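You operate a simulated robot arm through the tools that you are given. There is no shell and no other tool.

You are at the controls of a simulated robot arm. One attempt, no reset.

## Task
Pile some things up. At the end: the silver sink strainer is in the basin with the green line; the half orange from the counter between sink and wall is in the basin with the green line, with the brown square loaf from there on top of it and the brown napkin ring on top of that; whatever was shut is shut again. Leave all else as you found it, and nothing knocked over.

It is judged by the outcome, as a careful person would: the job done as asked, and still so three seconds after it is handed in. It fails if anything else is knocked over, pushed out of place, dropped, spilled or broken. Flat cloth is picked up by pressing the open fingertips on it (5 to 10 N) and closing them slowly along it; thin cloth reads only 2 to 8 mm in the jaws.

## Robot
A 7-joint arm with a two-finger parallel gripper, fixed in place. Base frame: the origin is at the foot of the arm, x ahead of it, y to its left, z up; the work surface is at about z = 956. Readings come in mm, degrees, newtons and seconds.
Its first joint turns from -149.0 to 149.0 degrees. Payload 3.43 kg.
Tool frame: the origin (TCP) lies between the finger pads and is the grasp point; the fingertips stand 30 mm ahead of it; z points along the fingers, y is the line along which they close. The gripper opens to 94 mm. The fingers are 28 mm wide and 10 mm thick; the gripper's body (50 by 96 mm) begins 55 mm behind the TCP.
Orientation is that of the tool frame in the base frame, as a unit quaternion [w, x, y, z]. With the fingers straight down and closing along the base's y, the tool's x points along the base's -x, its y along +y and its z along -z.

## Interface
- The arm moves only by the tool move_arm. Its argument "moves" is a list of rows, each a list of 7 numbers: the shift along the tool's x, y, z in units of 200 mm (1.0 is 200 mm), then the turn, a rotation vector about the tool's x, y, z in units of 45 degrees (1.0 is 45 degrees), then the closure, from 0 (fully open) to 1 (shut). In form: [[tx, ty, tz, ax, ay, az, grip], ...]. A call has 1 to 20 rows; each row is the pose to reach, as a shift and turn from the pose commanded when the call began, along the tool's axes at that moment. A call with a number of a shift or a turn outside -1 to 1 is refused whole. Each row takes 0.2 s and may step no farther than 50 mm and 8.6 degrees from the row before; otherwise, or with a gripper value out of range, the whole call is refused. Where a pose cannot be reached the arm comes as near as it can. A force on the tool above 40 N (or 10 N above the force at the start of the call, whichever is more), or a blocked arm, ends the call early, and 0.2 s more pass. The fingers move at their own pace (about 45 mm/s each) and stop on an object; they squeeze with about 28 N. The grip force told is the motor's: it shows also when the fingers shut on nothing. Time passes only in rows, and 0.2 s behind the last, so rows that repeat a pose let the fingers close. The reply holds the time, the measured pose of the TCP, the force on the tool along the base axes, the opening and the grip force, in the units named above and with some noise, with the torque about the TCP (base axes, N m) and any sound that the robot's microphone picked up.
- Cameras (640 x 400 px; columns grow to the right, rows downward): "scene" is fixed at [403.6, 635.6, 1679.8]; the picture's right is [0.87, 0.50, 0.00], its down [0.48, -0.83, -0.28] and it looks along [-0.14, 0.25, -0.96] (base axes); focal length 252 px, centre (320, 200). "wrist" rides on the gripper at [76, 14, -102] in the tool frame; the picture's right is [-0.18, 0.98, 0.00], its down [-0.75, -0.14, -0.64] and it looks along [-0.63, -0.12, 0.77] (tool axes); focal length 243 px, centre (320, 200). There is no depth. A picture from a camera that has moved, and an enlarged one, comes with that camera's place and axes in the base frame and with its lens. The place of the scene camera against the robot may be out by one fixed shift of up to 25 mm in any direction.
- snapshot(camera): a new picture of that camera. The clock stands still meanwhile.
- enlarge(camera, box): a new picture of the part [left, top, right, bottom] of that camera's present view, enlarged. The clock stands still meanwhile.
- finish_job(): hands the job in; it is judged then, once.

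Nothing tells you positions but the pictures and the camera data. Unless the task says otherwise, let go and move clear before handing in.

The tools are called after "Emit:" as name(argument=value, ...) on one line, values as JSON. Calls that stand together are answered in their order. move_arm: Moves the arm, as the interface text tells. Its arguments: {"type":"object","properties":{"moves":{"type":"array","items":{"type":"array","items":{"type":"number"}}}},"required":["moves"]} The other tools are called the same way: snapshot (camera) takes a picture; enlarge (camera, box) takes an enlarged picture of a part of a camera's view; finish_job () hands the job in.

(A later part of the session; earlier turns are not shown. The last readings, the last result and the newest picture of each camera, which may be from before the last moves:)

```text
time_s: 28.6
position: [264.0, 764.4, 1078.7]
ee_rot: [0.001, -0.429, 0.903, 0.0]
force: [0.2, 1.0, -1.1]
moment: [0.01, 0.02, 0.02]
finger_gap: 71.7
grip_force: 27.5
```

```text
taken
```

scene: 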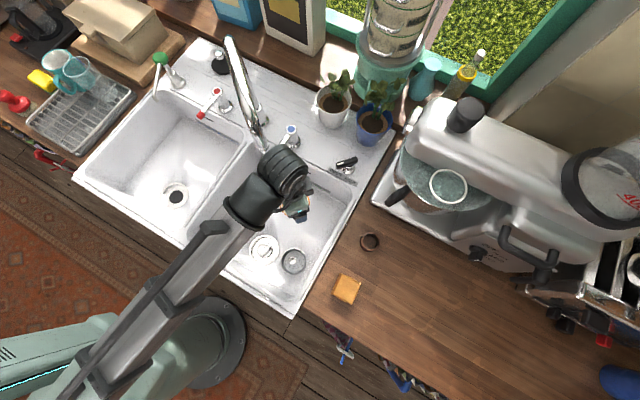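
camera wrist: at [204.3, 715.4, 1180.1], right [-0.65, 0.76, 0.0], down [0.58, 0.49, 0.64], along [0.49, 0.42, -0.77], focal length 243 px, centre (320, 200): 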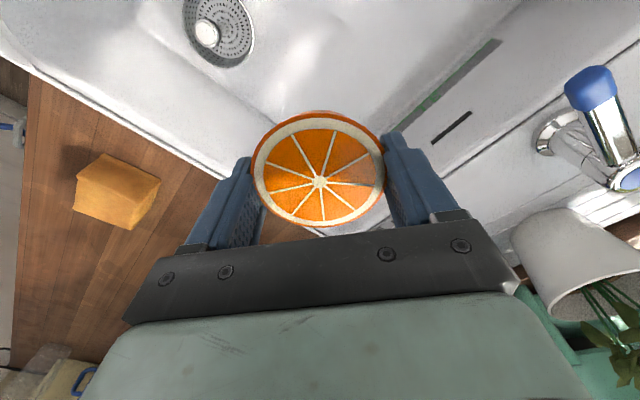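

The area below is clear, with the strainer well to the side. Lowering the orange in two stages.

Emit:
move_arm(moves=[[0, 0, 0.15, 0, 0, 0, 0.8], [0, 0, 0.33, 0, 0, 0, 0.8], [0, 0, 0.51, 0, 0, 0, 0.8], [0, 0, 0.69, 0, 0, 0, 0.8], [0, 0, 0.87, 0, 0, 0, 0.8], [0, 0, 1.0, 0, 0, 0, 0.8], [0, 0, 1.0, 0, 0, 0, 0.8]])

Emit:
snapshot(camera="wrist")

Emit:
snapshot(camera="scene")

```text
time_s: 30.2
position: [267.1, 766.5, 879.8]
ee_rot: [0.001, -0.43, 0.903, 0.001]
force: [0.2, 0.2, -1.5]
moment: [0.0, 0.0, 0.01]
finger_gap: 71.9
grip_force: 27.8
```

```text
taken
camera wrist: at [207.4, 716.3, 980.8], right [-0.65, 0.76, 0.0], down [0.58, 0.49, 0.64], along [0.49, 0.42, -0.77], focal length 243 px, centre (320, 200)
```

wrist: 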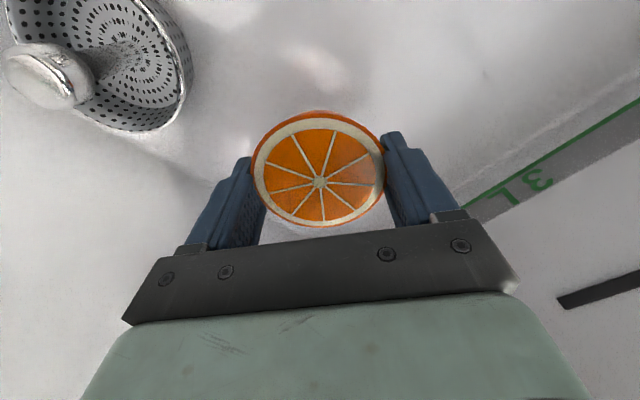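

```text
taken
```

scene: 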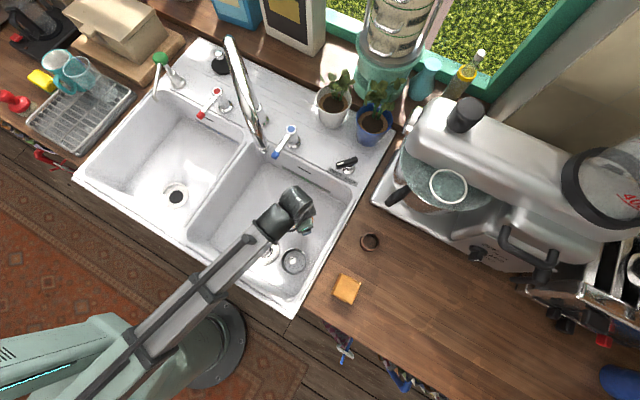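

The wall shows a green line marked "3 L", confirming the basin. Lowering the last few centimetres carefully.

Emit:
move_arm(moves=[[0, 0, 0.08, 0, 0, 0, 0.8], [0, 0, 0.15, 0, 0, 0, 0.8], [0, 0, 0.19, 0, 0, 0, 0.8], [0, 0, 0.19, 0, 0, 0, 0.8]])

Emit:
move_arm(moves=[[0, 0, 0.01, 0, 0, 0, 0.8], [0, 0, 0.02, 0, 0, 0, 0.8], [0, 0, 0.025, 0, 0, 0, 0.8]])

```text
time_s: 31.2
position: [264.9, 764.8, 840.7]
ee_rot: [0.001, -0.43, 0.903, 0.0]
force: [0.8, 0.0, -1.4]
moment: [-0.02, 0.03, 0.0]
finger_gap: 71.9
grip_force: 27.9
```

```text
time_s: 32.0
position: [264.9, 764.7, 839.0]
ee_rot: [0.002, -0.428, 0.904, 0.002]
force: [0.1, -4.4, 15.4]
moment: [-0.24, 0.08, 0.02]
finger_gap: 71.8
grip_force: 28.1
stopped in row 3: the force on the tool passed its limit at 43 N (the readings are from after the stop); the commanded pose is now the measured one
```

Contact came at 839, so I ease off slightly and release the orange slowly.

Emit:
move_arm(moves=[[0, 0, -0.004, 0, 0, 0, 0.8], [0, 0, -0.004, 0, 0, 0, 0.2], [0, 0, -0.004, 0, 0, 0, 0.15], [0, 0, -0.004, 0, 0, 0, 0.1], [0, 0, -0.004, 0, 0, 0, 0], [0, 0, -0.004, 0, 0, 0, 0]])

Emit:
snapshot(camera="wrist")

```text
time_s: 33.4
position: [265.7, 767.3, 837.8]
ee_rot: [0.002, -0.429, 0.903, 0.001]
force: [0.2, 0.5, -0.7]
moment: [-0.02, 0.01, 0.01]
finger_gap: 94.1
grip_force: 0.1
```

```text
taken
camera wrist: at [205.6, 716.4, 940.0], right [-0.65, 0.76, 0.0], down [0.58, 0.49, 0.65], along [0.49, 0.42, -0.76], focal length 243 px, centre (320, 200)
```

wrist: 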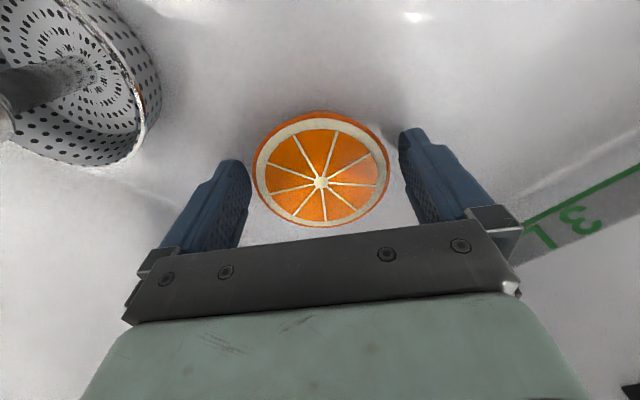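

Released cleanly. Rising straight up.

Emit:
move_arm(moves=[[0, 0, -0.08, 0, 0, 0, 0], [0, 0, -0.25, 0, 0, 0, 0], [0, 0, -0.45, 0, 0, 0, 0], [0, 0, -0.65, 0, 0, 0, 0], [0, 0, -0.85, 0, 0, 0, 0], [0, 0, -1.0, 0, 0, 0, 0], [0, 0, -1.0, 0, 0, 0, 0]])

Emit:
snapshot(camera="wrist")

Emit:
enlarge(camera="scene", box=[220, 140, 400, 310])

```text
time_s: 35.0
position: [262.5, 764.5, 1040.5]
ee_rot: [0.002, -0.429, 0.903, 0.0]
force: [0.6, 0.0, 0.4]
moment: [-0.02, -0.02, -0.01]
finger_gap: 93.9
grip_force: 0.0
```

```text
taken
camera wrist: at [203.5, 714.1, 1140.8], right [-0.65, 0.76, 0.0], down [0.58, 0.49, 0.64], along [0.49, 0.42, -0.76], focal length 243 px, centre (320, 200)
```

wrist: 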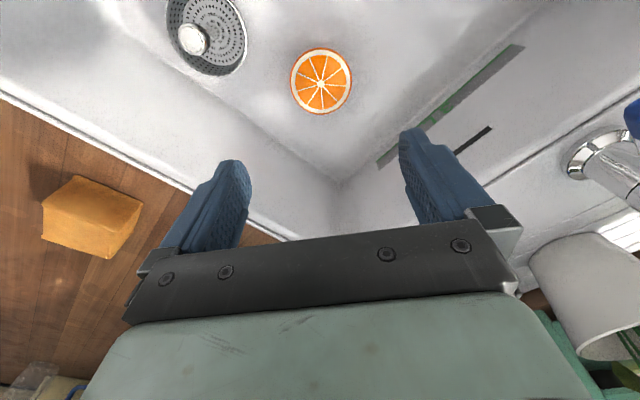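

```text
2.35 times, centred on (310, 225) of scene
camera zoom: at [403.6, 635.6, 1679.8], right [0.87, 0.5, 0.0], down [0.48, -0.83, -0.28], along [-0.14, 0.25, -0.96], focal length 593 px, centre (344, 141)
```

zoom: 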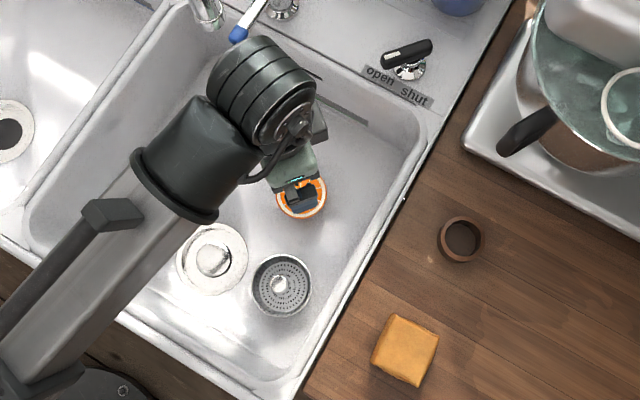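

The orange sits level at about [264, 766] with its cut face near z 833. Next is the loaf near [473, 655], for which I'll square the tool back to its faces as I go.

Emit:
move_arm(moves=[[-0.01, -0.05, -0.1, 0, 0, 0.1, 0], [-0.04, -0.2, -0.15, 0, 0, 0.2, 0], [-0.07, -0.35, -0.15, 0, 0, 0.3, 0], [-0.105, -0.5, -0.15, 0, 0, 0.4, 0], [-0.13, -0.64, -0.15, 0, 0, 0.5, 0], [-0.145, -0.697, -0.15, 0, 0, 0.6, 0], [-0.145, -0.697, -0.15, 0, 0, 0.6, 0]])

Emit:
snapshot(camera="wrist")

```text
time_s: 36.6
position: [390.0, 697.7, 1066.3]
ee_rot: [0.001, -0.205, 0.979, 0.001]
force: [0.8, 0.1, -0.8]
moment: [-0.02, -0.01, -0.02]
finger_gap: 94.0
grip_force: 0.1
```

```text
taken
camera wrist: at [313.7, 679.6, 1168.3], right [-0.23, 0.97, 0.0], down [0.74, 0.17, 0.64], along [0.63, 0.15, -0.76], focal length 243 px, centre (320, 200)
```

wrist: 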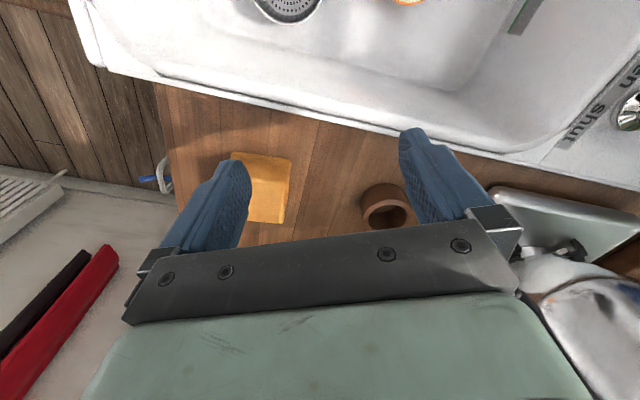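

Emit:
move_arm(moves=[[-0.06, -0.07, 0, 0, 0, 0.1, 0], [-0.12, -0.15, 0, 0, 0, 0.2, 0], [-0.18, -0.22, 0, 0, 0, 0.3, 0], [-0.24, -0.3, 0, 0, 0, 0.4, 0], [-0.294, -0.3625, 0, 0, 0, 0.46, 0], [-0.294, -0.3625, 0, 0, 0, 0.46, 0]])

Emit:
snapshot(camera="wrist")

Emit:
enlarge(camera="wrist", box=[250, 50, 400, 170])

```text
time_s: 38.0
position: [474.7, 657.3, 1067.0]
ee_rot: [0.002, -0.027, 1.0, 0.002]
force: [0.9, 0.4, 0.2]
moment: [0.01, -0.01, 0.02]
finger_gap: 94.0
grip_force: 0.0
```

```text
taken
camera wrist: at [397.4, 666.6, 1169.6], right [0.13, 0.99, 0.0], down [0.76, -0.1, 0.64], along [0.64, -0.08, -0.77], focal length 243 px, centre (320, 200)
```

wrist: 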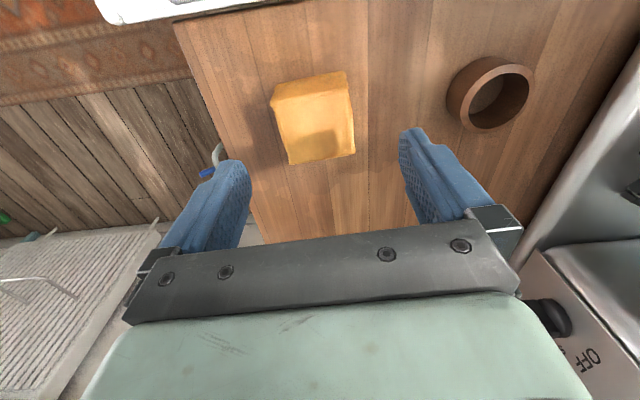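

```text
3.33 times, centred on (325, 110) of wrist
camera zoom: at [397.4, 666.6, 1169.6], right [0.13, 0.99, 0.0], down [0.76, -0.1, 0.64], along [0.64, -0.08, -0.77], focal length 809 px, centre (303, 500)
```

zoom: 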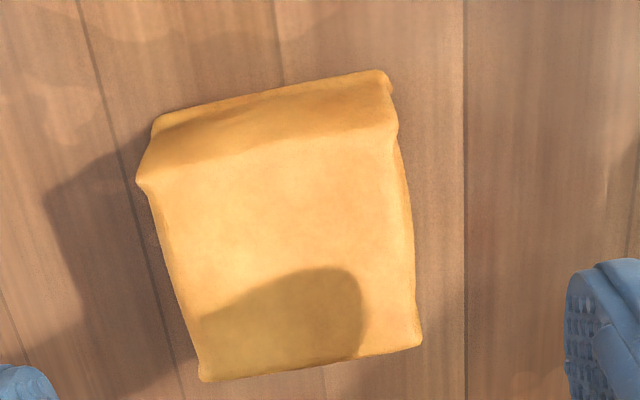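

The loaf is at [472, 654.5], turned about 4°, roughly 57 mm wide, with its top near z 996. Descending to z 988 with the tips just above the counter.

Emit:
move_arm(moves=[[0.013, -0.013, 0.1, 0, 0, -0.02, 0], [0.013, -0.013, 0.22, 0, 0, -0.02, 0], [0.013, -0.013, 0.33, 0, 0, -0.02, 0], [0.013, -0.013, 0.385, 0, 0, -0.02, 0], [0.013, -0.013, 0.385, 0, 0, -0.02, 0]])

Emit:
snapshot(camera="wrist")

```text
time_s: 39.2
position: [470.8, 654.3, 991.0]
ee_rot: [0.002, -0.035, 0.999, 0.002]
force: [0.2, 0.0, 0.2]
moment: [-0.01, -0.02, 0.01]
finger_gap: 94.0
grip_force: 0.1
```

```text
taken
camera wrist: at [393.7, 662.9, 1092.1], right [0.11, 0.99, 0.0], down [0.76, -0.09, 0.64], along [0.64, -0.07, -0.77], focal length 243 px, centre (320, 200)
```

wrist: 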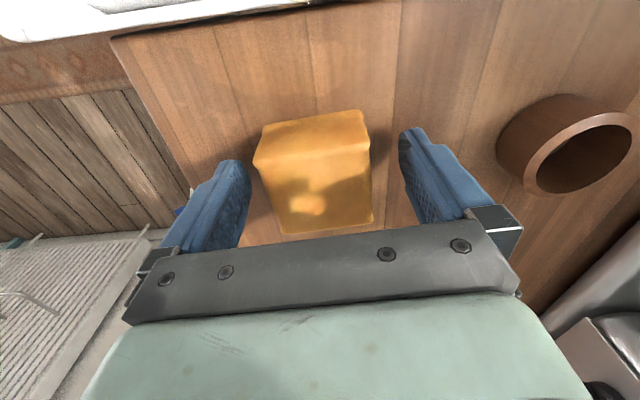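

Emit:
move_arm(moves=[[0, 0, 0.012, 0, 0, 0, 0], [0, 0, 0.012, 0, 0, 0, 0.15], [0, 0, 0.012, 0, 0, 0, 0.3], [0, 0, 0.012, 0, 0, 0, 0.4], [0, 0, 0.012, 0, 0, 0, 0.55], [0, 0, 0.012, 0, 0, 0, 0.7], [0, 0, 0.012, 0, 0, 0, 0.7]])

Emit:
snapshot(camera="wrist")

```text
time_s: 40.8
position: [471.3, 652.6, 989.0]
ee_rot: [0.002, -0.035, 0.999, 0.002]
force: [0.1, -0.2, -1.3]
moment: [0.02, 0.0, 0.0]
finger_gap: 65.9
grip_force: 28.0
```

```text
taken
camera wrist: at [393.8, 662.7, 1089.9], right [0.11, 0.99, 0.0], down [0.76, -0.09, 0.64], along [0.64, -0.07, -0.77], focal length 243 px, centre (320, 200)
```

wrist: 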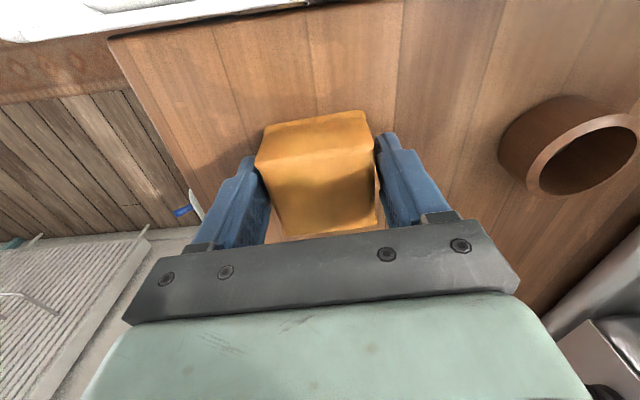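

Gripped at 66 mm. Lifting straight up.

Emit:
move_arm(moves=[[0, 0, -0.03, 0, 0, 0, 0.8], [0, 0, -0.1, 0, 0, 0, 0.8], [0, 0, -0.2, 0, 0, 0, 0.8], [0, 0, -0.3, 0, 0, 0, 0.8], [0, 0, -0.4, 0, 0, 0, 0.8], [0, 0, -0.4, 0, 0, 0, 0.8]])

Emit:
snapshot(camera="wrist")

Emit:
enlarge(camera="wrist", box=[220, 80, 420, 260])

```text
time_s: 42.2
position: [471.3, 654.2, 1069.2]
ee_rot: [0.001, -0.034, 0.999, 0.002]
force: [0.1, -0.3, -1.1]
moment: [0.02, 0.0, 0.04]
finger_gap: 66.2
grip_force: 28.0
```

```text
taken
camera wrist: at [393.7, 663.5, 1170.2], right [0.11, 0.99, 0.0], down [0.76, -0.09, 0.64], along [0.64, -0.07, -0.77], focal length 243 px, centre (320, 200)
```

wrist: 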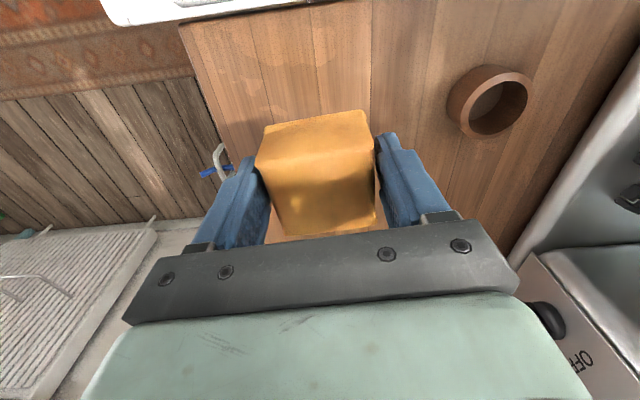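

```text
2.22 times, centred on (320, 170) of wrist
camera zoom: at [393.7, 663.5, 1170.2], right [0.11, 0.99, 0.0], down [0.76, -0.09, 0.64], along [0.64, -0.07, -0.77], focal length 539 px, centre (320, 267)
```

zoom: 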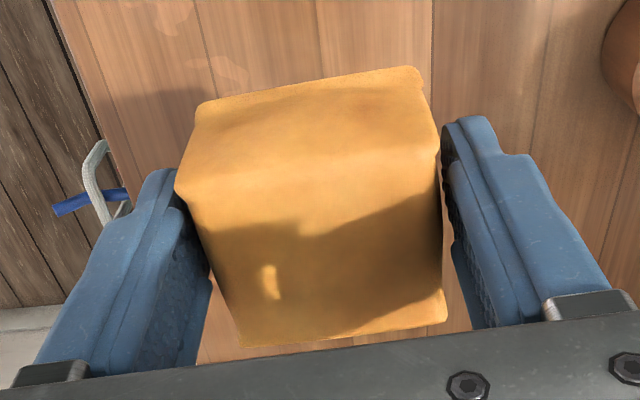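

The loaf is held level, its base about 33 mm below the grasp point. Carrying it over the orange at [264, 766].

Emit:
move_arm(moves=[[0.1, 0.06, -0.04, 0, 0, 0, 0.8], [0.26, 0.16, -0.055, 0, 0, 0, 0.8], [0.42, 0.27, -0.055, 0, 0, 0, 0.8], [0.58, 0.37, -0.055, 0, 0, 0, 0.8], [0.75, 0.475, -0.055, 0, 0, 0, 0.8], [0.9, 0.57, -0.055, 0, 0, 0, 0.8], [0.987, 0.6225, -0.055, 0, 0, 0, 0.8], [0.987, 0.6225, -0.055, 0, 0, 0, 0.8]])

Emit:
snapshot(camera="wrist")

Emit:
snapshot(camera="scene")

```text
time_s: 44.0
position: [264.1, 764.4, 1080.0]
ee_rot: [0.002, -0.035, 0.999, 0.002]
force: [0.0, 0.0, -1.5]
moment: [0.02, 0.02, 0.0]
finger_gap: 65.7
grip_force: 28.4
```

```text
taken
camera wrist: at [186.4, 773.2, 1181.0], right [0.11, 0.99, 0.0], down [0.76, -0.09, 0.64], along [0.64, -0.07, -0.77], focal length 243 px, centre (320, 200)
```

wrist: 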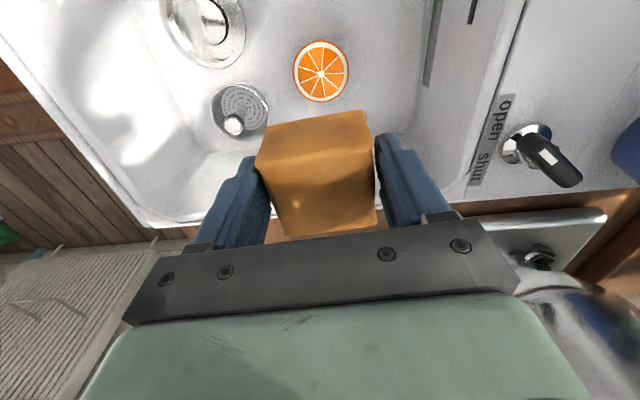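

```text
taken
```

scene: 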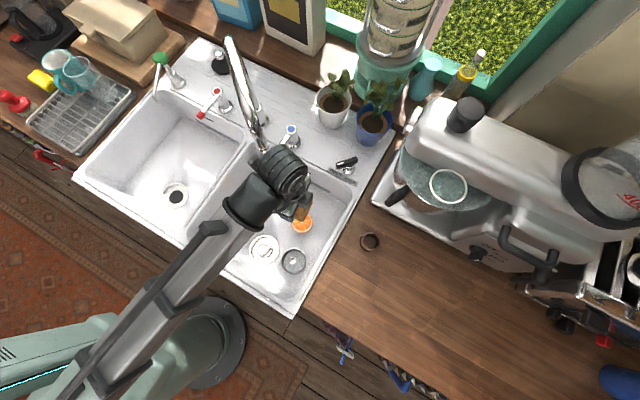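

Emit:
enlarge(camera="wrist", box=[270, 20, 370, 120])

```text
4.00 times, centred on (320, 70) of wrist
camera zoom: at [186.4, 773.2, 1181.0], right [0.11, 0.99, 0.0], down [0.76, -0.09, 0.64], along [0.64, -0.07, -0.77], focal length 970 px, centre (320, 720)
```

zoom: 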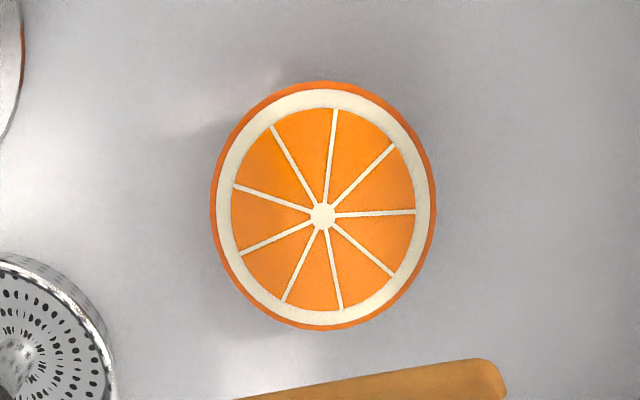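

The orange lies exactly under the tool axis. Lowering the loaf to just above it, then slowly to contact.

Emit:
move_arm(moves=[[0, 0, 0.15, 0, 0, 0, 0.8], [0, 0, 0.33, 0, 0, 0, 0.8], [0, 0, 0.51, 0, 0, 0, 0.8], [0, 0, 0.69, 0, 0, 0, 0.8], [0, 0, 0.85, 0, 0, 0, 0.8], [0, 0, 0.94, 0, 0, 0, 0.8], [0, 0, 0.94, 0, 0, 0, 0.8]])

Emit:
snapshot(camera="wrist")

Emit:
enlarge(camera="scene", box=[220, 140, 400, 310])

```text
time_s: 45.6
position: [262.5, 766.9, 891.5]
ee_rot: [0.002, -0.035, 0.999, 0.002]
force: [0.5, 0.3, -1.2]
moment: [0.01, -0.04, -0.01]
finger_gap: 65.8
grip_force: 27.7
```

```text
taken
camera wrist: at [185.9, 775.5, 992.6], right [0.11, 0.99, 0.0], down [0.76, -0.09, 0.64], along [0.64, -0.07, -0.77], focal length 243 px, centre (320, 200)
```

wrist: 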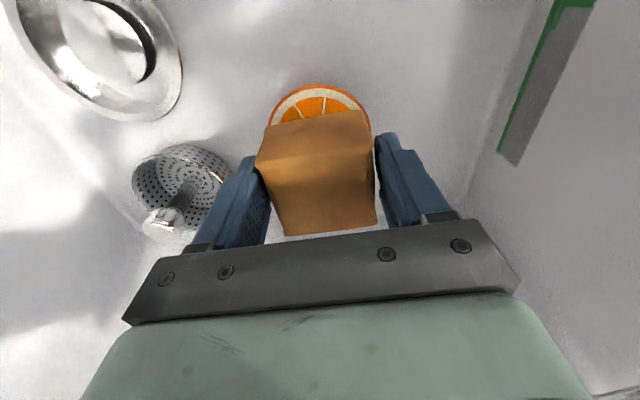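

```text
2.35 times, centred on (310, 225) of scene
camera zoom: at [403.6, 635.6, 1679.8], right [0.87, 0.5, 0.0], down [0.48, -0.83, -0.28], along [-0.14, 0.25, -0.96], focal length 593 px, centre (344, 141)
```

zoom: 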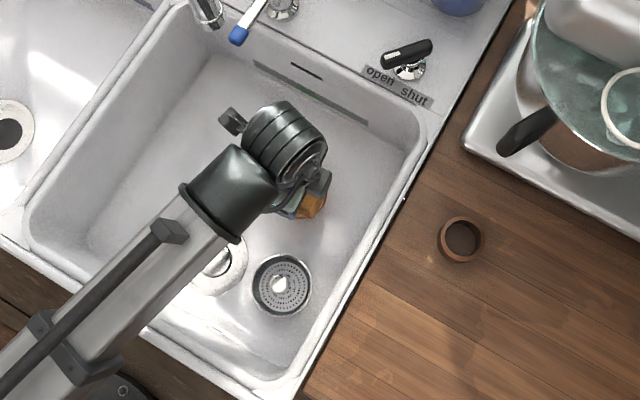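

Emit:
move_arm(moves=[[0, 0, 0.05, 0, 0, 0, 0.8], [0, 0, 0.09, 0, 0, 0, 0.8], [0, 0, 0.105, 0, 0, 0, 0.8], [0, 0, 0.105, 0, 0, 0, 0.8]])

Emit:
move_arm(moves=[[0, 0, 0.007, 0, 0, 0, 0.8], [0, 0, 0.014, 0, 0, 0, 0.8]])

```text
time_s: 46.6
position: [264.7, 765.9, 871.5]
ee_rot: [0.001, -0.034, 0.999, 0.004]
force: [-0.2, 4.7, 26.9]
moment: [0.17, 0.05, -0.05]
finger_gap: 65.8
grip_force: 27.7
```

```text
time_s: 47.2
position: [264.8, 765.5, 868.6]
ee_rot: [0.002, -0.035, 0.999, 0.002]
force: [0.5, 3.7, 35.6]
moment: [0.1, -0.04, 0.0]
finger_gap: 66.0
grip_force: 28.1
```

The loaf is already seated on the orange (about 35 N), so I back off a little before releasing.

Emit:
move_arm(moves=[[0, 0, -0.008, 0, 0, 0, 0.8], [0, 0, -0.012, 0, 0, 0, 0.8]])

```text
time_s: 47.8
position: [265.5, 763.1, 870.0]
ee_rot: [0.001, -0.035, 0.999, -0.001]
force: [-1.0, -0.5, -0.7]
moment: [-0.01, -0.02, -0.01]
finger_gap: 65.9
grip_force: 27.9
```

Emit:
move_arm(moves=[[0, 0, 0.003, 0, 0, 0, 0.8], [0, 0, 0.003, 0, 0, 0, 0.8], [0, 0, 0.003, 0, 0, 0, 0.25], [0, 0, 0.003, 0, 0, 0, 0.2], [0, 0, 0.003, 0, 0, 0, 0.1], [0, 0, 0.003, 0, 0, 0, 0], [0, 0, 0.003, 0, 0, 0, 0]])

Emit:
snapshot(camera="wrist")

```text
time_s: 49.4
position: [265.4, 764.8, 869.0]
ee_rot: [0.002, -0.035, 0.999, 0.001]
force: [0.1, 0.7, -0.8]
moment: [-0.03, -0.02, 0.01]
finger_gap: 94.3
grip_force: 0.0
```

```text
taken
camera wrist: at [188.8, 773.8, 972.3], right [0.11, 0.99, 0.0], down [0.76, -0.09, 0.64], along [0.64, -0.07, -0.77], focal length 243 px, centre (320, 200)
```

wrist: 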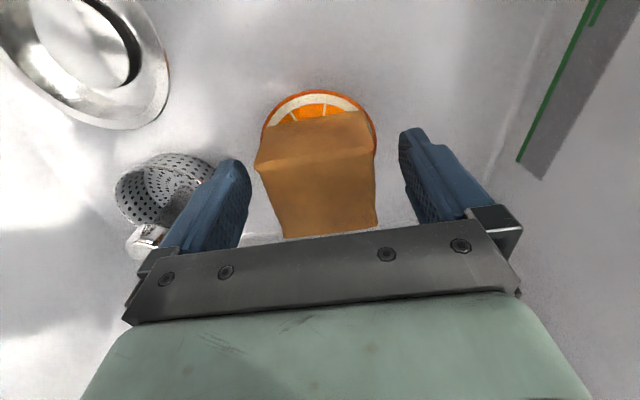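

Released, and the loaf rests on the orange. I rise straight up and check how well it's centred.

Emit:
move_arm(moves=[[0, 0, -0.05, 0, 0, 0, 0], [0, 0, -0.2, 0, 0, 0, 0], [0, 0, -0.4, 0, 0, 0, 0], [0, 0, -0.6, 0, 0, 0, 0], [0, 0, -0.75, 0, 0, 0, 0], [0, 0, -0.9, 0, 0, 0, 0], [0, 0, -0.9, 0, 0, 0, 0]])

Emit:
snapshot(camera="wrist")

Emit:
enlarge(camera="wrist", box=[260, 40, 380, 150])

Emit:
enlarge(camera="scene", box=[220, 140, 400, 310])

```text
time_s: 51.0
position: [265.0, 763.7, 1050.0]
ee_rot: [0.001, -0.035, 0.999, 0.002]
force: [-0.1, 0.1, -0.8]
moment: [0.0, 0.01, 0.01]
finger_gap: 93.7
grip_force: 0.1
```

```text
taken
camera wrist: at [187.8, 772.1, 1152.4], right [0.11, 0.99, 0.0], down [0.76, -0.09, 0.64], along [0.64, -0.07, -0.77], focal length 243 px, centre (320, 200)
```

wrist: 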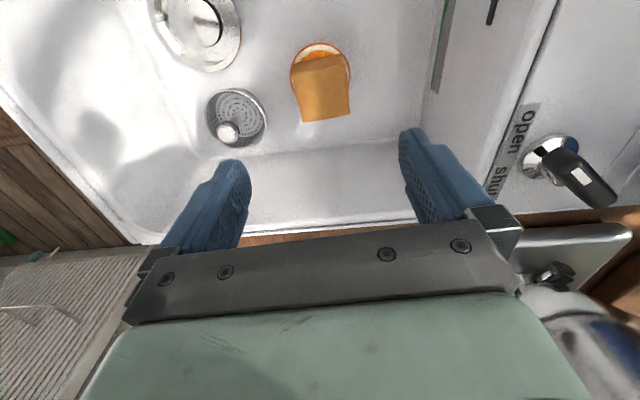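

```text
3.64 times, centred on (320, 95) of wrist
camera zoom: at [187.8, 772.1, 1152.4], right [0.11, 0.99, 0.0], down [0.76, -0.09, 0.64], along [0.64, -0.07, -0.77], focal length 882 px, centre (320, 582)
```

zoom: 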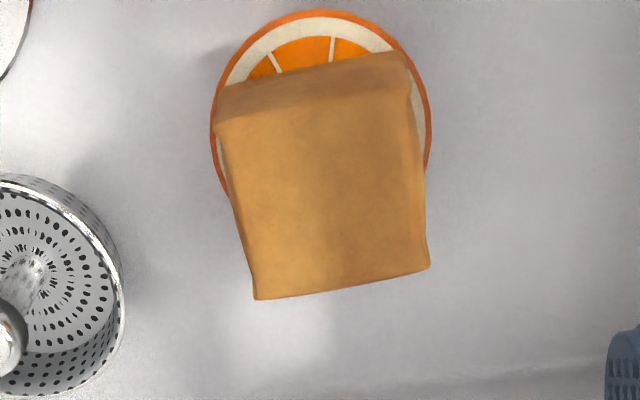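

```text
2.35 times, centred on (310, 225) of scene
camera zoom: at [403.6, 635.6, 1679.8], right [0.87, 0.5, 0.0], down [0.48, -0.83, -0.28], along [-0.14, 0.25, -0.96], focal length 593 px, centre (344, 141)
```

zoom: 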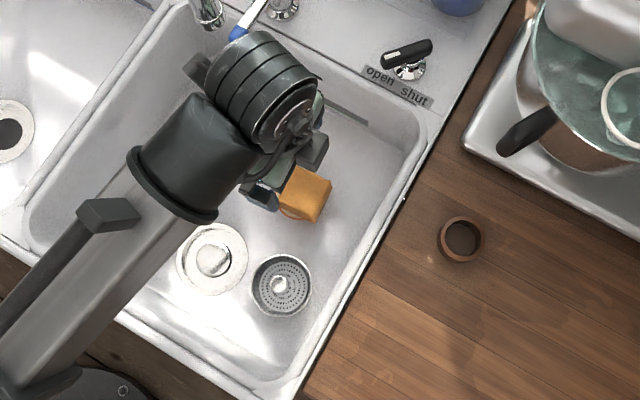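

The loaf is nearly centred on the orange (centre about [269, 766], top near z 876). Next I go to the napkin ring near [470, 794].

Emit:
move_arm(moves=[[-0.1, 0.01, -0.05, 0, 0, 0, 0], [-0.28, 0.02, -0.08, 0, 0, 0, 0], [-0.46, 0.04, -0.08, 0, 0, 0, 0], [-0.64, 0.055, -0.08, 0, 0, 0, 0], [-0.82, 0.07, -0.08, 0, 0, 0, 0], [-0.993, 0.0825, -0.05, 0, 0, 0, 0], [-0.993, 0.0825, -0.05, 0, 0, 0, 0]])

Emit:
snapshot(camera="wrist")

Emit:
enlarge(camera="wrist", box=[250, 50, 400, 170])

Emit:
enlarge(camera="scene", box=[220, 140, 400, 310])

```text
time_s: 52.6
position: [463.3, 792.5, 1061.4]
ee_rot: [0.002, -0.034, 0.999, 0.002]
force: [-0.2, 0.5, -0.1]
moment: [0.0, 0.01, -0.02]
finger_gap: 93.9
grip_force: 0.1
```

```text
taken
camera wrist: at [385.3, 801.4, 1163.7], right [0.11, 0.99, 0.0], down [0.76, -0.09, 0.64], along [0.64, -0.07, -0.77], focal length 243 px, centre (320, 200)
```

wrist: 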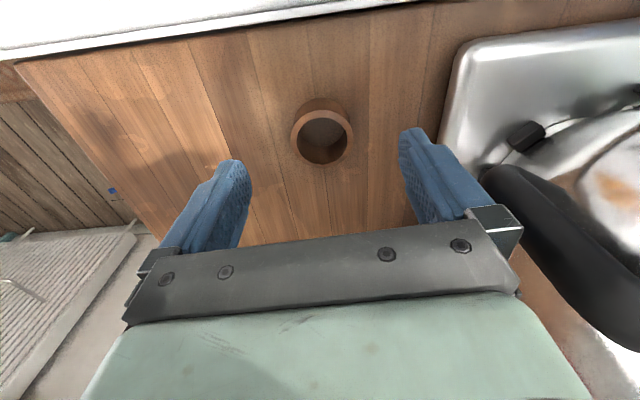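

```text
3.33 times, centred on (325, 110) of wrist
camera zoom: at [385.3, 801.4, 1163.7], right [0.11, 0.99, 0.0], down [0.76, -0.09, 0.64], along [0.64, -0.07, -0.77], focal length 809 px, centre (303, 500)
```

zoom: 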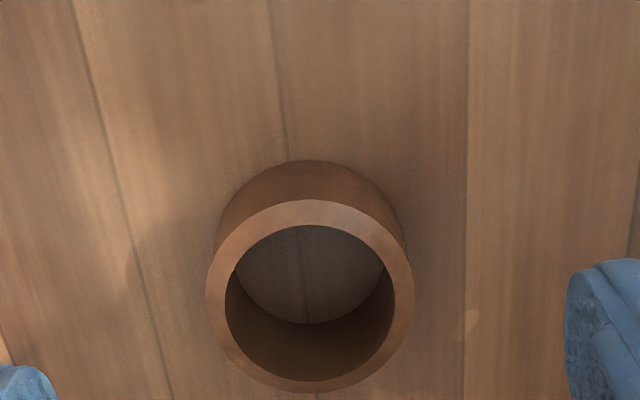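

```text
2.35 times, centred on (310, 225) of scene
camera zoom: at [403.6, 635.6, 1679.8], right [0.87, 0.5, 0.0], down [0.48, -0.83, -0.28], along [-0.14, 0.25, -0.96], focal length 593 px, centre (344, 141)
```

zoom: 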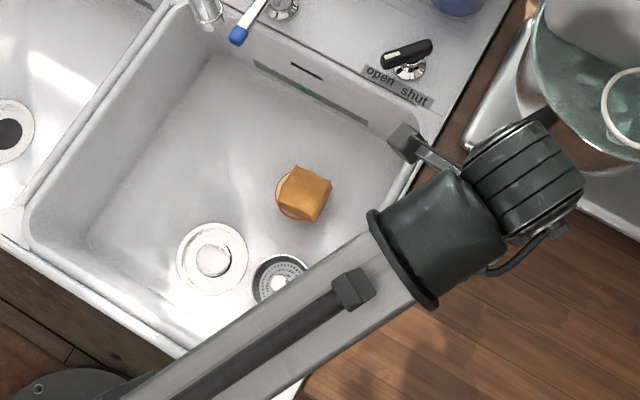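

The ring is at about [473.5, 794], some 51 mm across and 22 mm tall. The bowl handle is around y 890, which leaves clearance. Descending over it.

Emit:
move_arm(moves=[[-0.0514, 0.004, 0.05, 0, 0, 0, 0], [-0.0514, 0.004, 0.18, 0, 0, 0, 0], [-0.0514, 0.004, 0.28, 0, 0, 0, 0], [-0.0514, 0.004, 0.345, 0, 0, 0, 0], [-0.0514, 0.004, 0.345, 0, 0, 0, 0]])

Emit:
snapshot(camera="wrist")

```text
time_s: 53.8
position: [471.8, 796.3, 992.0]
ee_rot: [0.002, -0.035, 0.999, 0.002]
force: [-0.6, 0.0, -0.6]
moment: [0.02, 0.04, -0.01]
finger_gap: 94.1
grip_force: 0.1
```

```text
taken
camera wrist: at [394.9, 804.9, 1093.6], right [0.11, 0.99, 0.0], down [0.76, -0.09, 0.64], along [0.64, -0.07, -0.77], focal length 243 px, centre (320, 200)
```

wrist: 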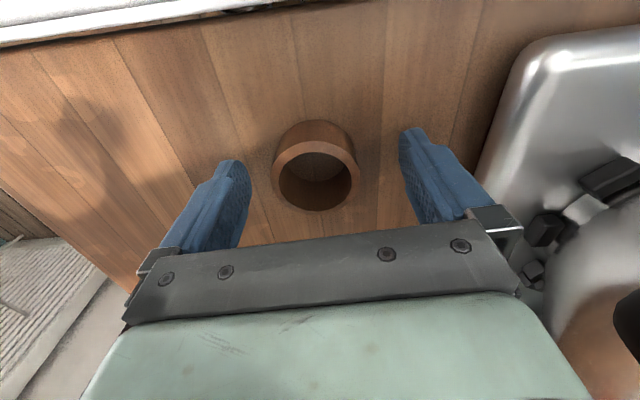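

Emit:
move_arm(moves=[[0, -0.01, 0.01, 0, 0, 0, 0], [0, -0.01, 0.017, 0, 0, 0, 0], [0, -0.01, 0.017, 0, 0, 0, 0.2], [0, -0.01, 0.017, 0, 0, 0, 0.35], [0, -0.01, 0.017, 0, 0, 0, 0.45], [0, -0.01, 0.017, 0, 0, 0, 0.6], [0, -0.01, 0.017, 0, 0, 0, 0.75], [0, -0.01, 0.017, 0, 0, 0, 0.75]])

Emit:
snapshot(camera="wrist")

```text
time_s: 55.6
position: [472.6, 793.9, 988.9]
ee_rot: [0.002, -0.035, 0.999, 0.002]
force: [0.0, -0.1, -0.5]
moment: [-0.04, -0.03, 0.02]
finger_gap: 50.3
grip_force: 27.7
```

```text
taken
camera wrist: at [395.4, 803.2, 1089.9], right [0.11, 0.99, 0.0], down [0.76, -0.09, 0.64], along [0.64, -0.07, -0.77], focal length 243 px, centre (320, 200)
```

wrist: 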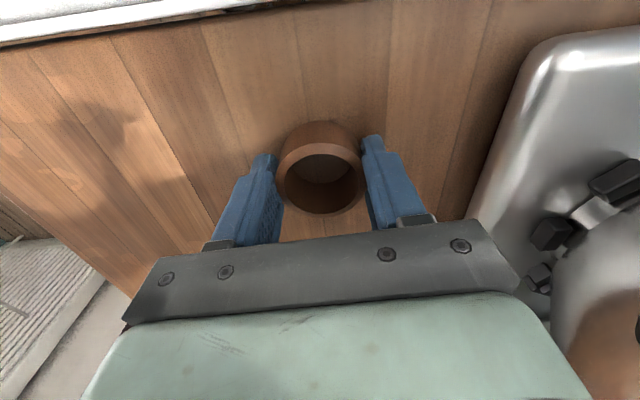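

Gripped at 50 mm. Lifting the ring straight up.

Emit:
move_arm(moves=[[0, 0, -0.03, 0, 0, 0, 0.8], [0, 0, -0.1, 0, 0, 0, 0.8], [0, 0, -0.2, 0, 0, 0, 0.8], [0, 0, -0.32, 0, 0, 0, 0.8], [0, 0, -0.4, 0, 0, 0, 0.8], [0, 0, -0.4, 0, 0, 0, 0.8]])

Emit:
snapshot(camera="wrist")

```text
time_s: 57.0
position: [473.1, 792.5, 1066.9]
ee_rot: [0.002, -0.035, 0.999, 0.002]
force: [-0.4, 0.3, 0.1]
moment: [0.05, 0.01, -0.01]
finger_gap: 50.4
grip_force: 28.1
```

```text
taken
camera wrist: at [397.0, 802.0, 1168.7], right [0.11, 0.99, 0.0], down [0.76, -0.09, 0.64], along [0.64, -0.07, -0.77], focal length 243 px, centre (320, 200)
```

wrist: 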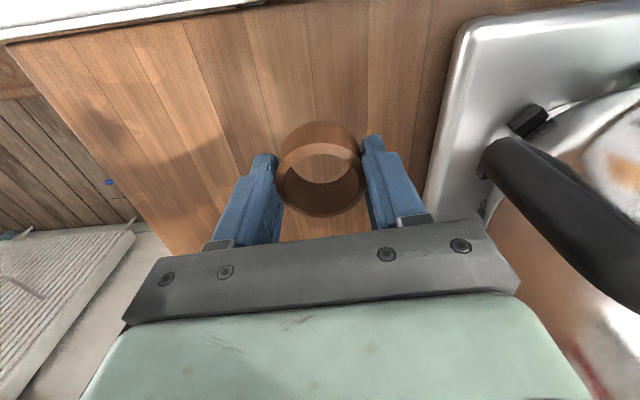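

The ring is held level. Carrying it to above the stack.

Emit:
move_arm(moves=[[0.1, -0.006, -0.04, 0, 0, 0, 0.8], [0.28, -0.018, -0.06, 0, 0, 0, 0.8], [0.46, -0.03, -0.06, 0, 0, 0, 0.8], [0.64, -0.042, -0.06, 0, 0, 0, 0.8], [0.82, -0.054, -0.06, 0, 0, 0, 0.8], [0.96, -0.063, -0.06, 0, 0, 0, 0.8], [0.997, -0.065, -0.06, 0, 0, 0, 0.8], [0.997, -0.065, -0.06, 0, 0, 0, 0.8]])

Emit:
snapshot(camera="wrist")

Emit:
enlarge(camera="wrist", box=[260, 30, 380, 150])

Emit:
enlarge(camera="scene", box=[220, 140, 400, 310])

```text
time_s: 58.8
position: [275.9, 767.9, 1078.9]
ee_rot: [0.002, -0.035, 0.999, 0.001]
force: [-0.8, -1.3, -0.4]
moment: [-0.01, -0.01, -0.01]
finger_gap: 50.4
grip_force: 27.9
```

```text
taken
camera wrist: at [198.2, 777.1, 1181.7], right [0.11, 0.99, 0.0], down [0.76, -0.09, 0.64], along [0.64, -0.07, -0.77], focal length 243 px, centre (320, 200)
```

wrist: 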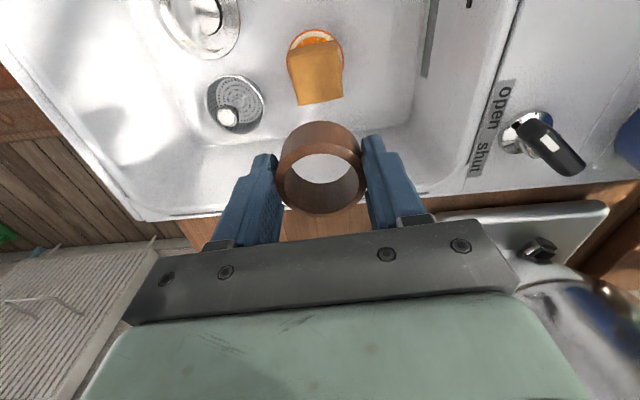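

```text
3.33 times, centred on (320, 90) of wrist
camera zoom: at [198.2, 777.1, 1181.7], right [0.11, 0.99, 0.0], down [0.76, -0.09, 0.64], along [0.64, -0.07, -0.77], focal length 809 px, centre (320, 567)
```

zoom: 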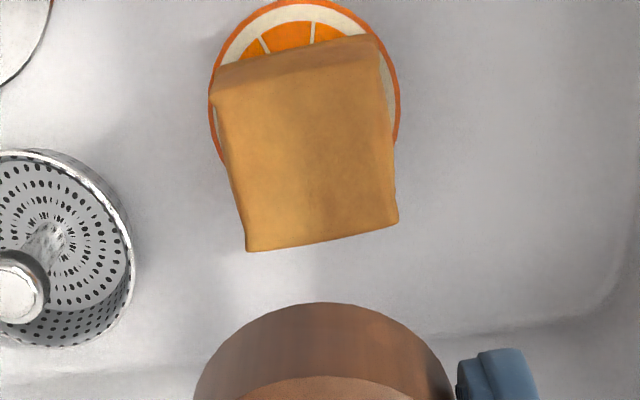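

```text
2.35 times, centred on (310, 225) of scene
camera zoom: at [403.6, 635.6, 1679.8], right [0.87, 0.5, 0.0], down [0.48, -0.83, -0.28], along [-0.14, 0.25, -0.96], focal length 593 px, centre (344, 141)
```

zoom: 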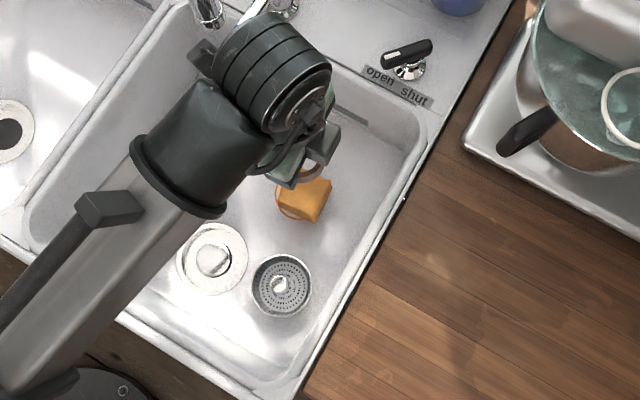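

I correct the position to be over the loaf's top centre and lower to about 15 mm above it.

Emit:
move_arm(moves=[[0.0404, -0.0118, 0, 0, 0, 0, 0.8], [0.0404, -0.0118, 0.15, 0, 0, 0, 0.8], [0.0404, -0.0118, 0.33, 0, 0, 0, 0.8], [0.0404, -0.0118, 0.5, 0, 0, 0, 0.8], [0.0404, -0.0118, 0.65, 0, 0, 0, 0.8], [0.0404, -0.0118, 0.74, 0, 0, 0, 0.8], [0.0404, -0.0118, 0.74, 0, 0, 0, 0.8], [0.0404, -0.0118, 0.74, 0, 0, 0, 0.8]])

Emit:
snapshot(camera="wrist")

Emit:
enlarge(camera="wrist", box=[240, 60, 400, 240])

Emit:
enlarge(camera="scene", box=[260, 170, 350, 250])

```text
time_s: 60.6
position: [269.1, 763.8, 932.3]
ee_rot: [0.001, -0.035, 0.999, 0.001]
force: [0.3, 0.4, 0.6]
moment: [0.04, -0.02, -0.01]
finger_gap: 50.3
grip_force: 27.6
```

```text
taken
camera wrist: at [191.8, 772.3, 1034.5], right [0.11, 0.99, 0.0], down [0.76, -0.09, 0.64], along [0.64, -0.07, -0.77], focal length 243 px, centre (320, 200)
```

wrist: 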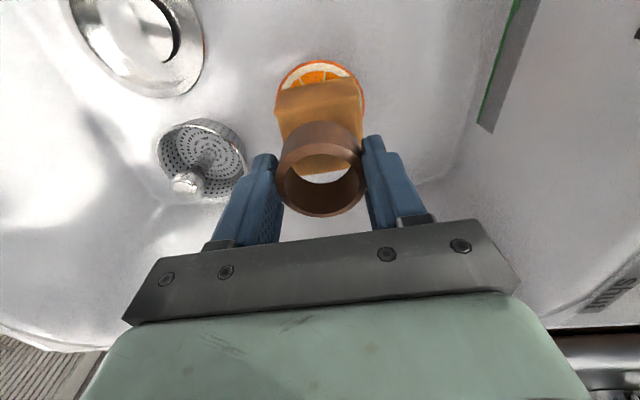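

```text
2.22 times, centred on (320, 150) of wrist
camera zoom: at [191.8, 772.3, 1034.5], right [0.11, 0.99, 0.0], down [0.76, -0.09, 0.64], along [0.64, -0.07, -0.77], focal length 539 px, centre (320, 311)
```

zoom: 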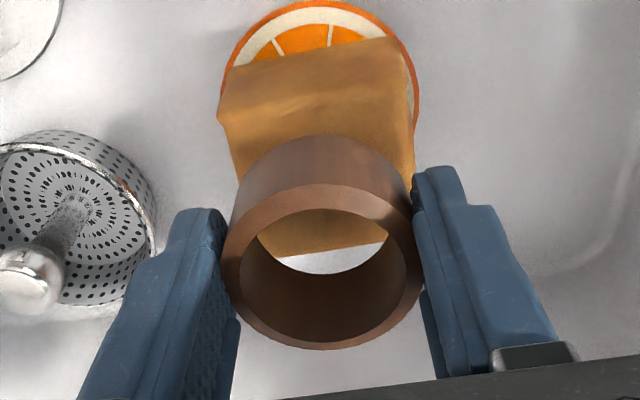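

```text
5.00 times, centred on (305, 210) of scene
camera zoom: at [403.6, 635.6, 1679.8], right [0.87, 0.5, 0.0], down [0.48, -0.83, -0.28], along [-0.14, 0.25, -0.96], focal length 1259 px, centre (395, 150)
```

zoom: 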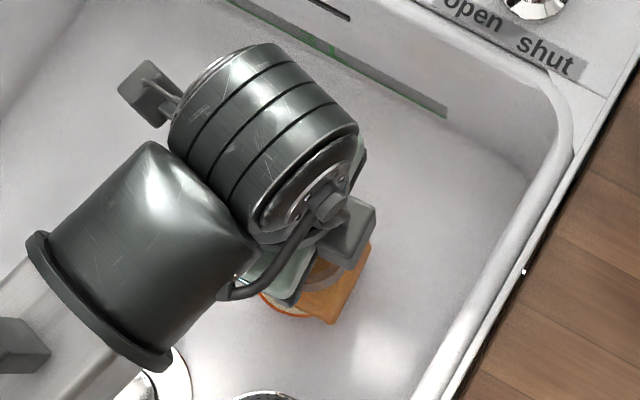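

The ring is well centred over the loaf. Lowering gently in small steps until contact.

Emit:
move_arm(moves=[[0.005, 0, 0.04, 0, 0, 0, 0.8], [0.005, 0, 0.08, 0, 0, 0, 0.8], [0.005, 0, 0.1, 0, 0, 0, 0.8], [0.005, 0, 0.1, 0, 0, 0, 0.8]])

Emit:
move_arm(moves=[[0, 0, 0.01, 0, 0, 0, 0.8], [0, 0, 0.02, 0, 0, 0, 0.8], [0, 0, 0.02, 0, 0, 0, 0.8]])

```text
time_s: 61.6
position: [267.3, 764.1, 914.0]
ee_rot: [0.001, -0.035, 0.999, 0.002]
force: [1.5, -1.0, 18.0]
moment: [-0.21, -0.14, 0.02]
finger_gap: 50.4
grip_force: 28.1
```

```text
time_s: 62.1
position: [266.8, 765.0, 912.1]
ee_rot: [0.002, -0.035, 0.999, 0.003]
force: [0.2, -3.1, 17.4]
moment: [-0.32, 0.09, -0.02]
finger_gap: 50.3
grip_force: 28.2
stopped in row 2: the force on the tool passed its limit at 44 N (the readings are from after the stop); the commanded pose is now the measured one
```

Contact is earlier than I estimated, with some sideways moment, so I'm looking closely before letting go.

Emit:
snapshot(camera="wrist")

Emit:
enlarge(camera="wrist", box=[240, 60, 400, 240])

Emit:
enlarge(camera="scene", box=[260, 170, 350, 250])

```text
taken
camera wrist: at [189.4, 772.8, 1014.0], right [0.11, 0.99, 0.01], down [0.76, -0.09, 0.64], along [0.64, -0.07, -0.76], focal length 243 px, centre (320, 200)
```

wrist: 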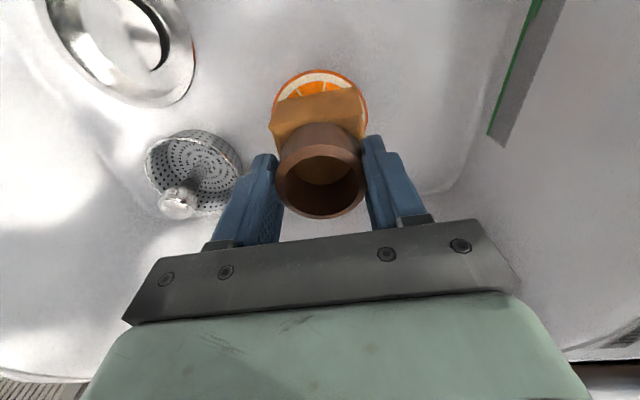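

```text
2.22 times, centred on (320, 150) of wrist
camera zoom: at [189.4, 772.8, 1014.0], right [0.11, 0.99, 0.01], down [0.76, -0.09, 0.64], along [0.64, -0.07, -0.76], focal length 539 px, centre (320, 311)
```

zoom: 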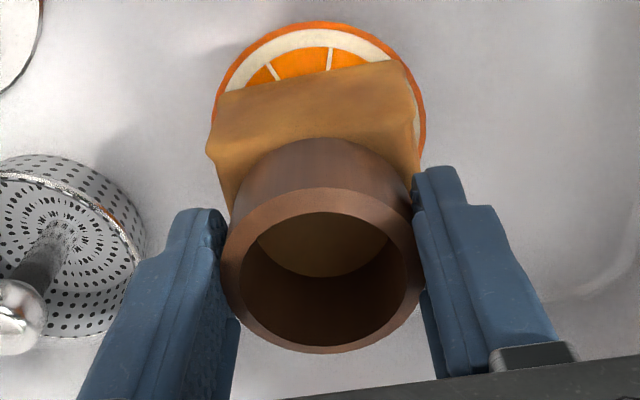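

```text
5.00 times, centred on (305, 210) of scene
camera zoom: at [403.6, 635.6, 1679.8], right [0.87, 0.5, 0.0], down [0.48, -0.83, -0.28], along [-0.14, 0.25, -0.96], focal length 1259 px, centre (395, 150)
```

zoom: 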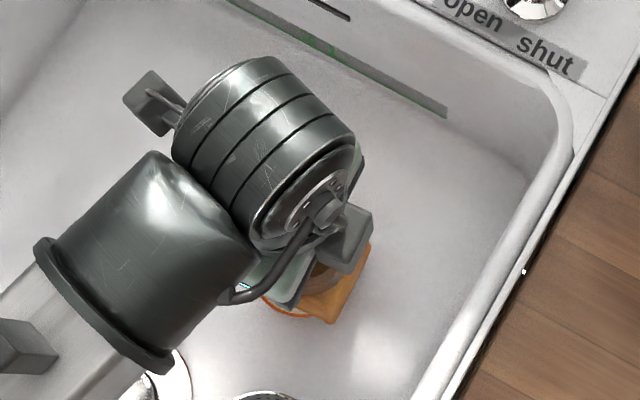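

The ring sits centred on the loaf. I ease the pressure slightly and then open slowly.

Emit:
move_arm(moves=[[0, 0, -0.003, 0, 0, 0, 0.8], [0, 0, -0.005, 0, 0, 0, 0.8]])

```text
time_s: 62.8
position: [267.0, 764.9, 912.3]
ee_rot: [0.002, -0.035, 0.999, 0.003]
force: [-1.7, -3.1, 16.4]
moment: [-0.35, 0.2, -0.01]
finger_gap: 50.4
grip_force: 28.2
```

Emit:
move_arm(moves=[[0, 0, -0.004, 0, 0, 0, 0.8], [0, 0, -0.007, 0, 0, 0, 0.8]])

```text
time_s: 63.4
position: [266.9, 765.3, 914.0]
ee_rot: [0.001, -0.035, 0.999, 0.003]
force: [0.0, 0.3, 0.6]
moment: [0.0, 0.01, -0.03]
finger_gap: 50.0
grip_force: 28.2
```

Force is now near zero, so I lower half a millimetre and open slowly.

Emit:
move_arm(moves=[[0, 0, 0.003, 0, 0, 0, 0.8], [0, 0, 0.003, 0, 0, 0, 0.8], [0, 0, 0.003, 0, 0, 0, 0.45], [0, 0, 0.003, 0, 0, 0, 0.4], [0, 0, 0.003, 0, 0, 0, 0.3], [0, 0, 0.003, 0, 0, 0, 0.15], [0, 0, 0.003, 0, 0, 0, 0], [0, 0, 0.003, 0, 0, 0, 0], [0, 0, 0.003, 0, 0, 0, 0]])

Emit:
snapshot(camera="wrist")

Emit:
enlarge(camera="wrist", box=[240, 60, 400, 240])

```text
time_s: 65.3
position: [266.6, 765.3, 913.5]
ee_rot: [0.001, -0.035, 0.999, 0.003]
force: [-0.3, -0.2, -0.1]
moment: [0.0, 0.04, -0.01]
finger_gap: 93.9
grip_force: 0.1
```

```text
taken
camera wrist: at [190.0, 773.2, 1014.9], right [0.11, 0.99, 0.01], down [0.76, -0.09, 0.64], along [0.64, -0.07, -0.76], focal length 243 px, centre (320, 200)
```

wrist: 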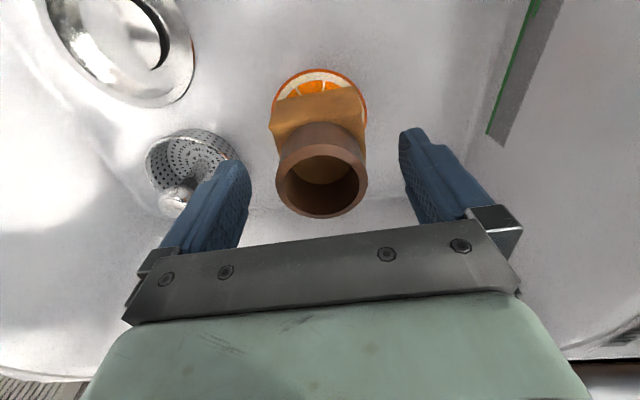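

```text
2.22 times, centred on (320, 150) of wrist
camera zoom: at [190.0, 773.2, 1014.9], right [0.11, 0.99, 0.01], down [0.76, -0.09, 0.64], along [0.64, -0.07, -0.76], focal length 539 px, centre (320, 311)
```

zoom: 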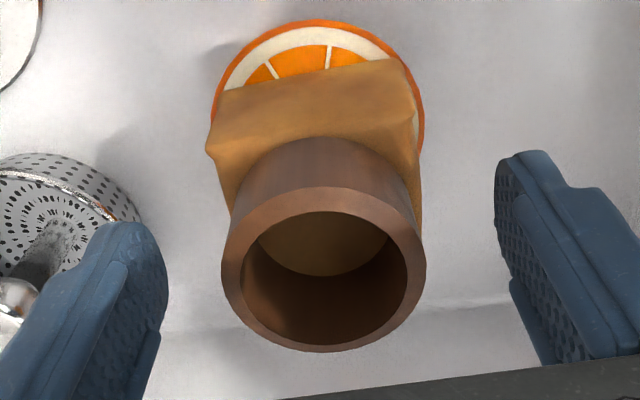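

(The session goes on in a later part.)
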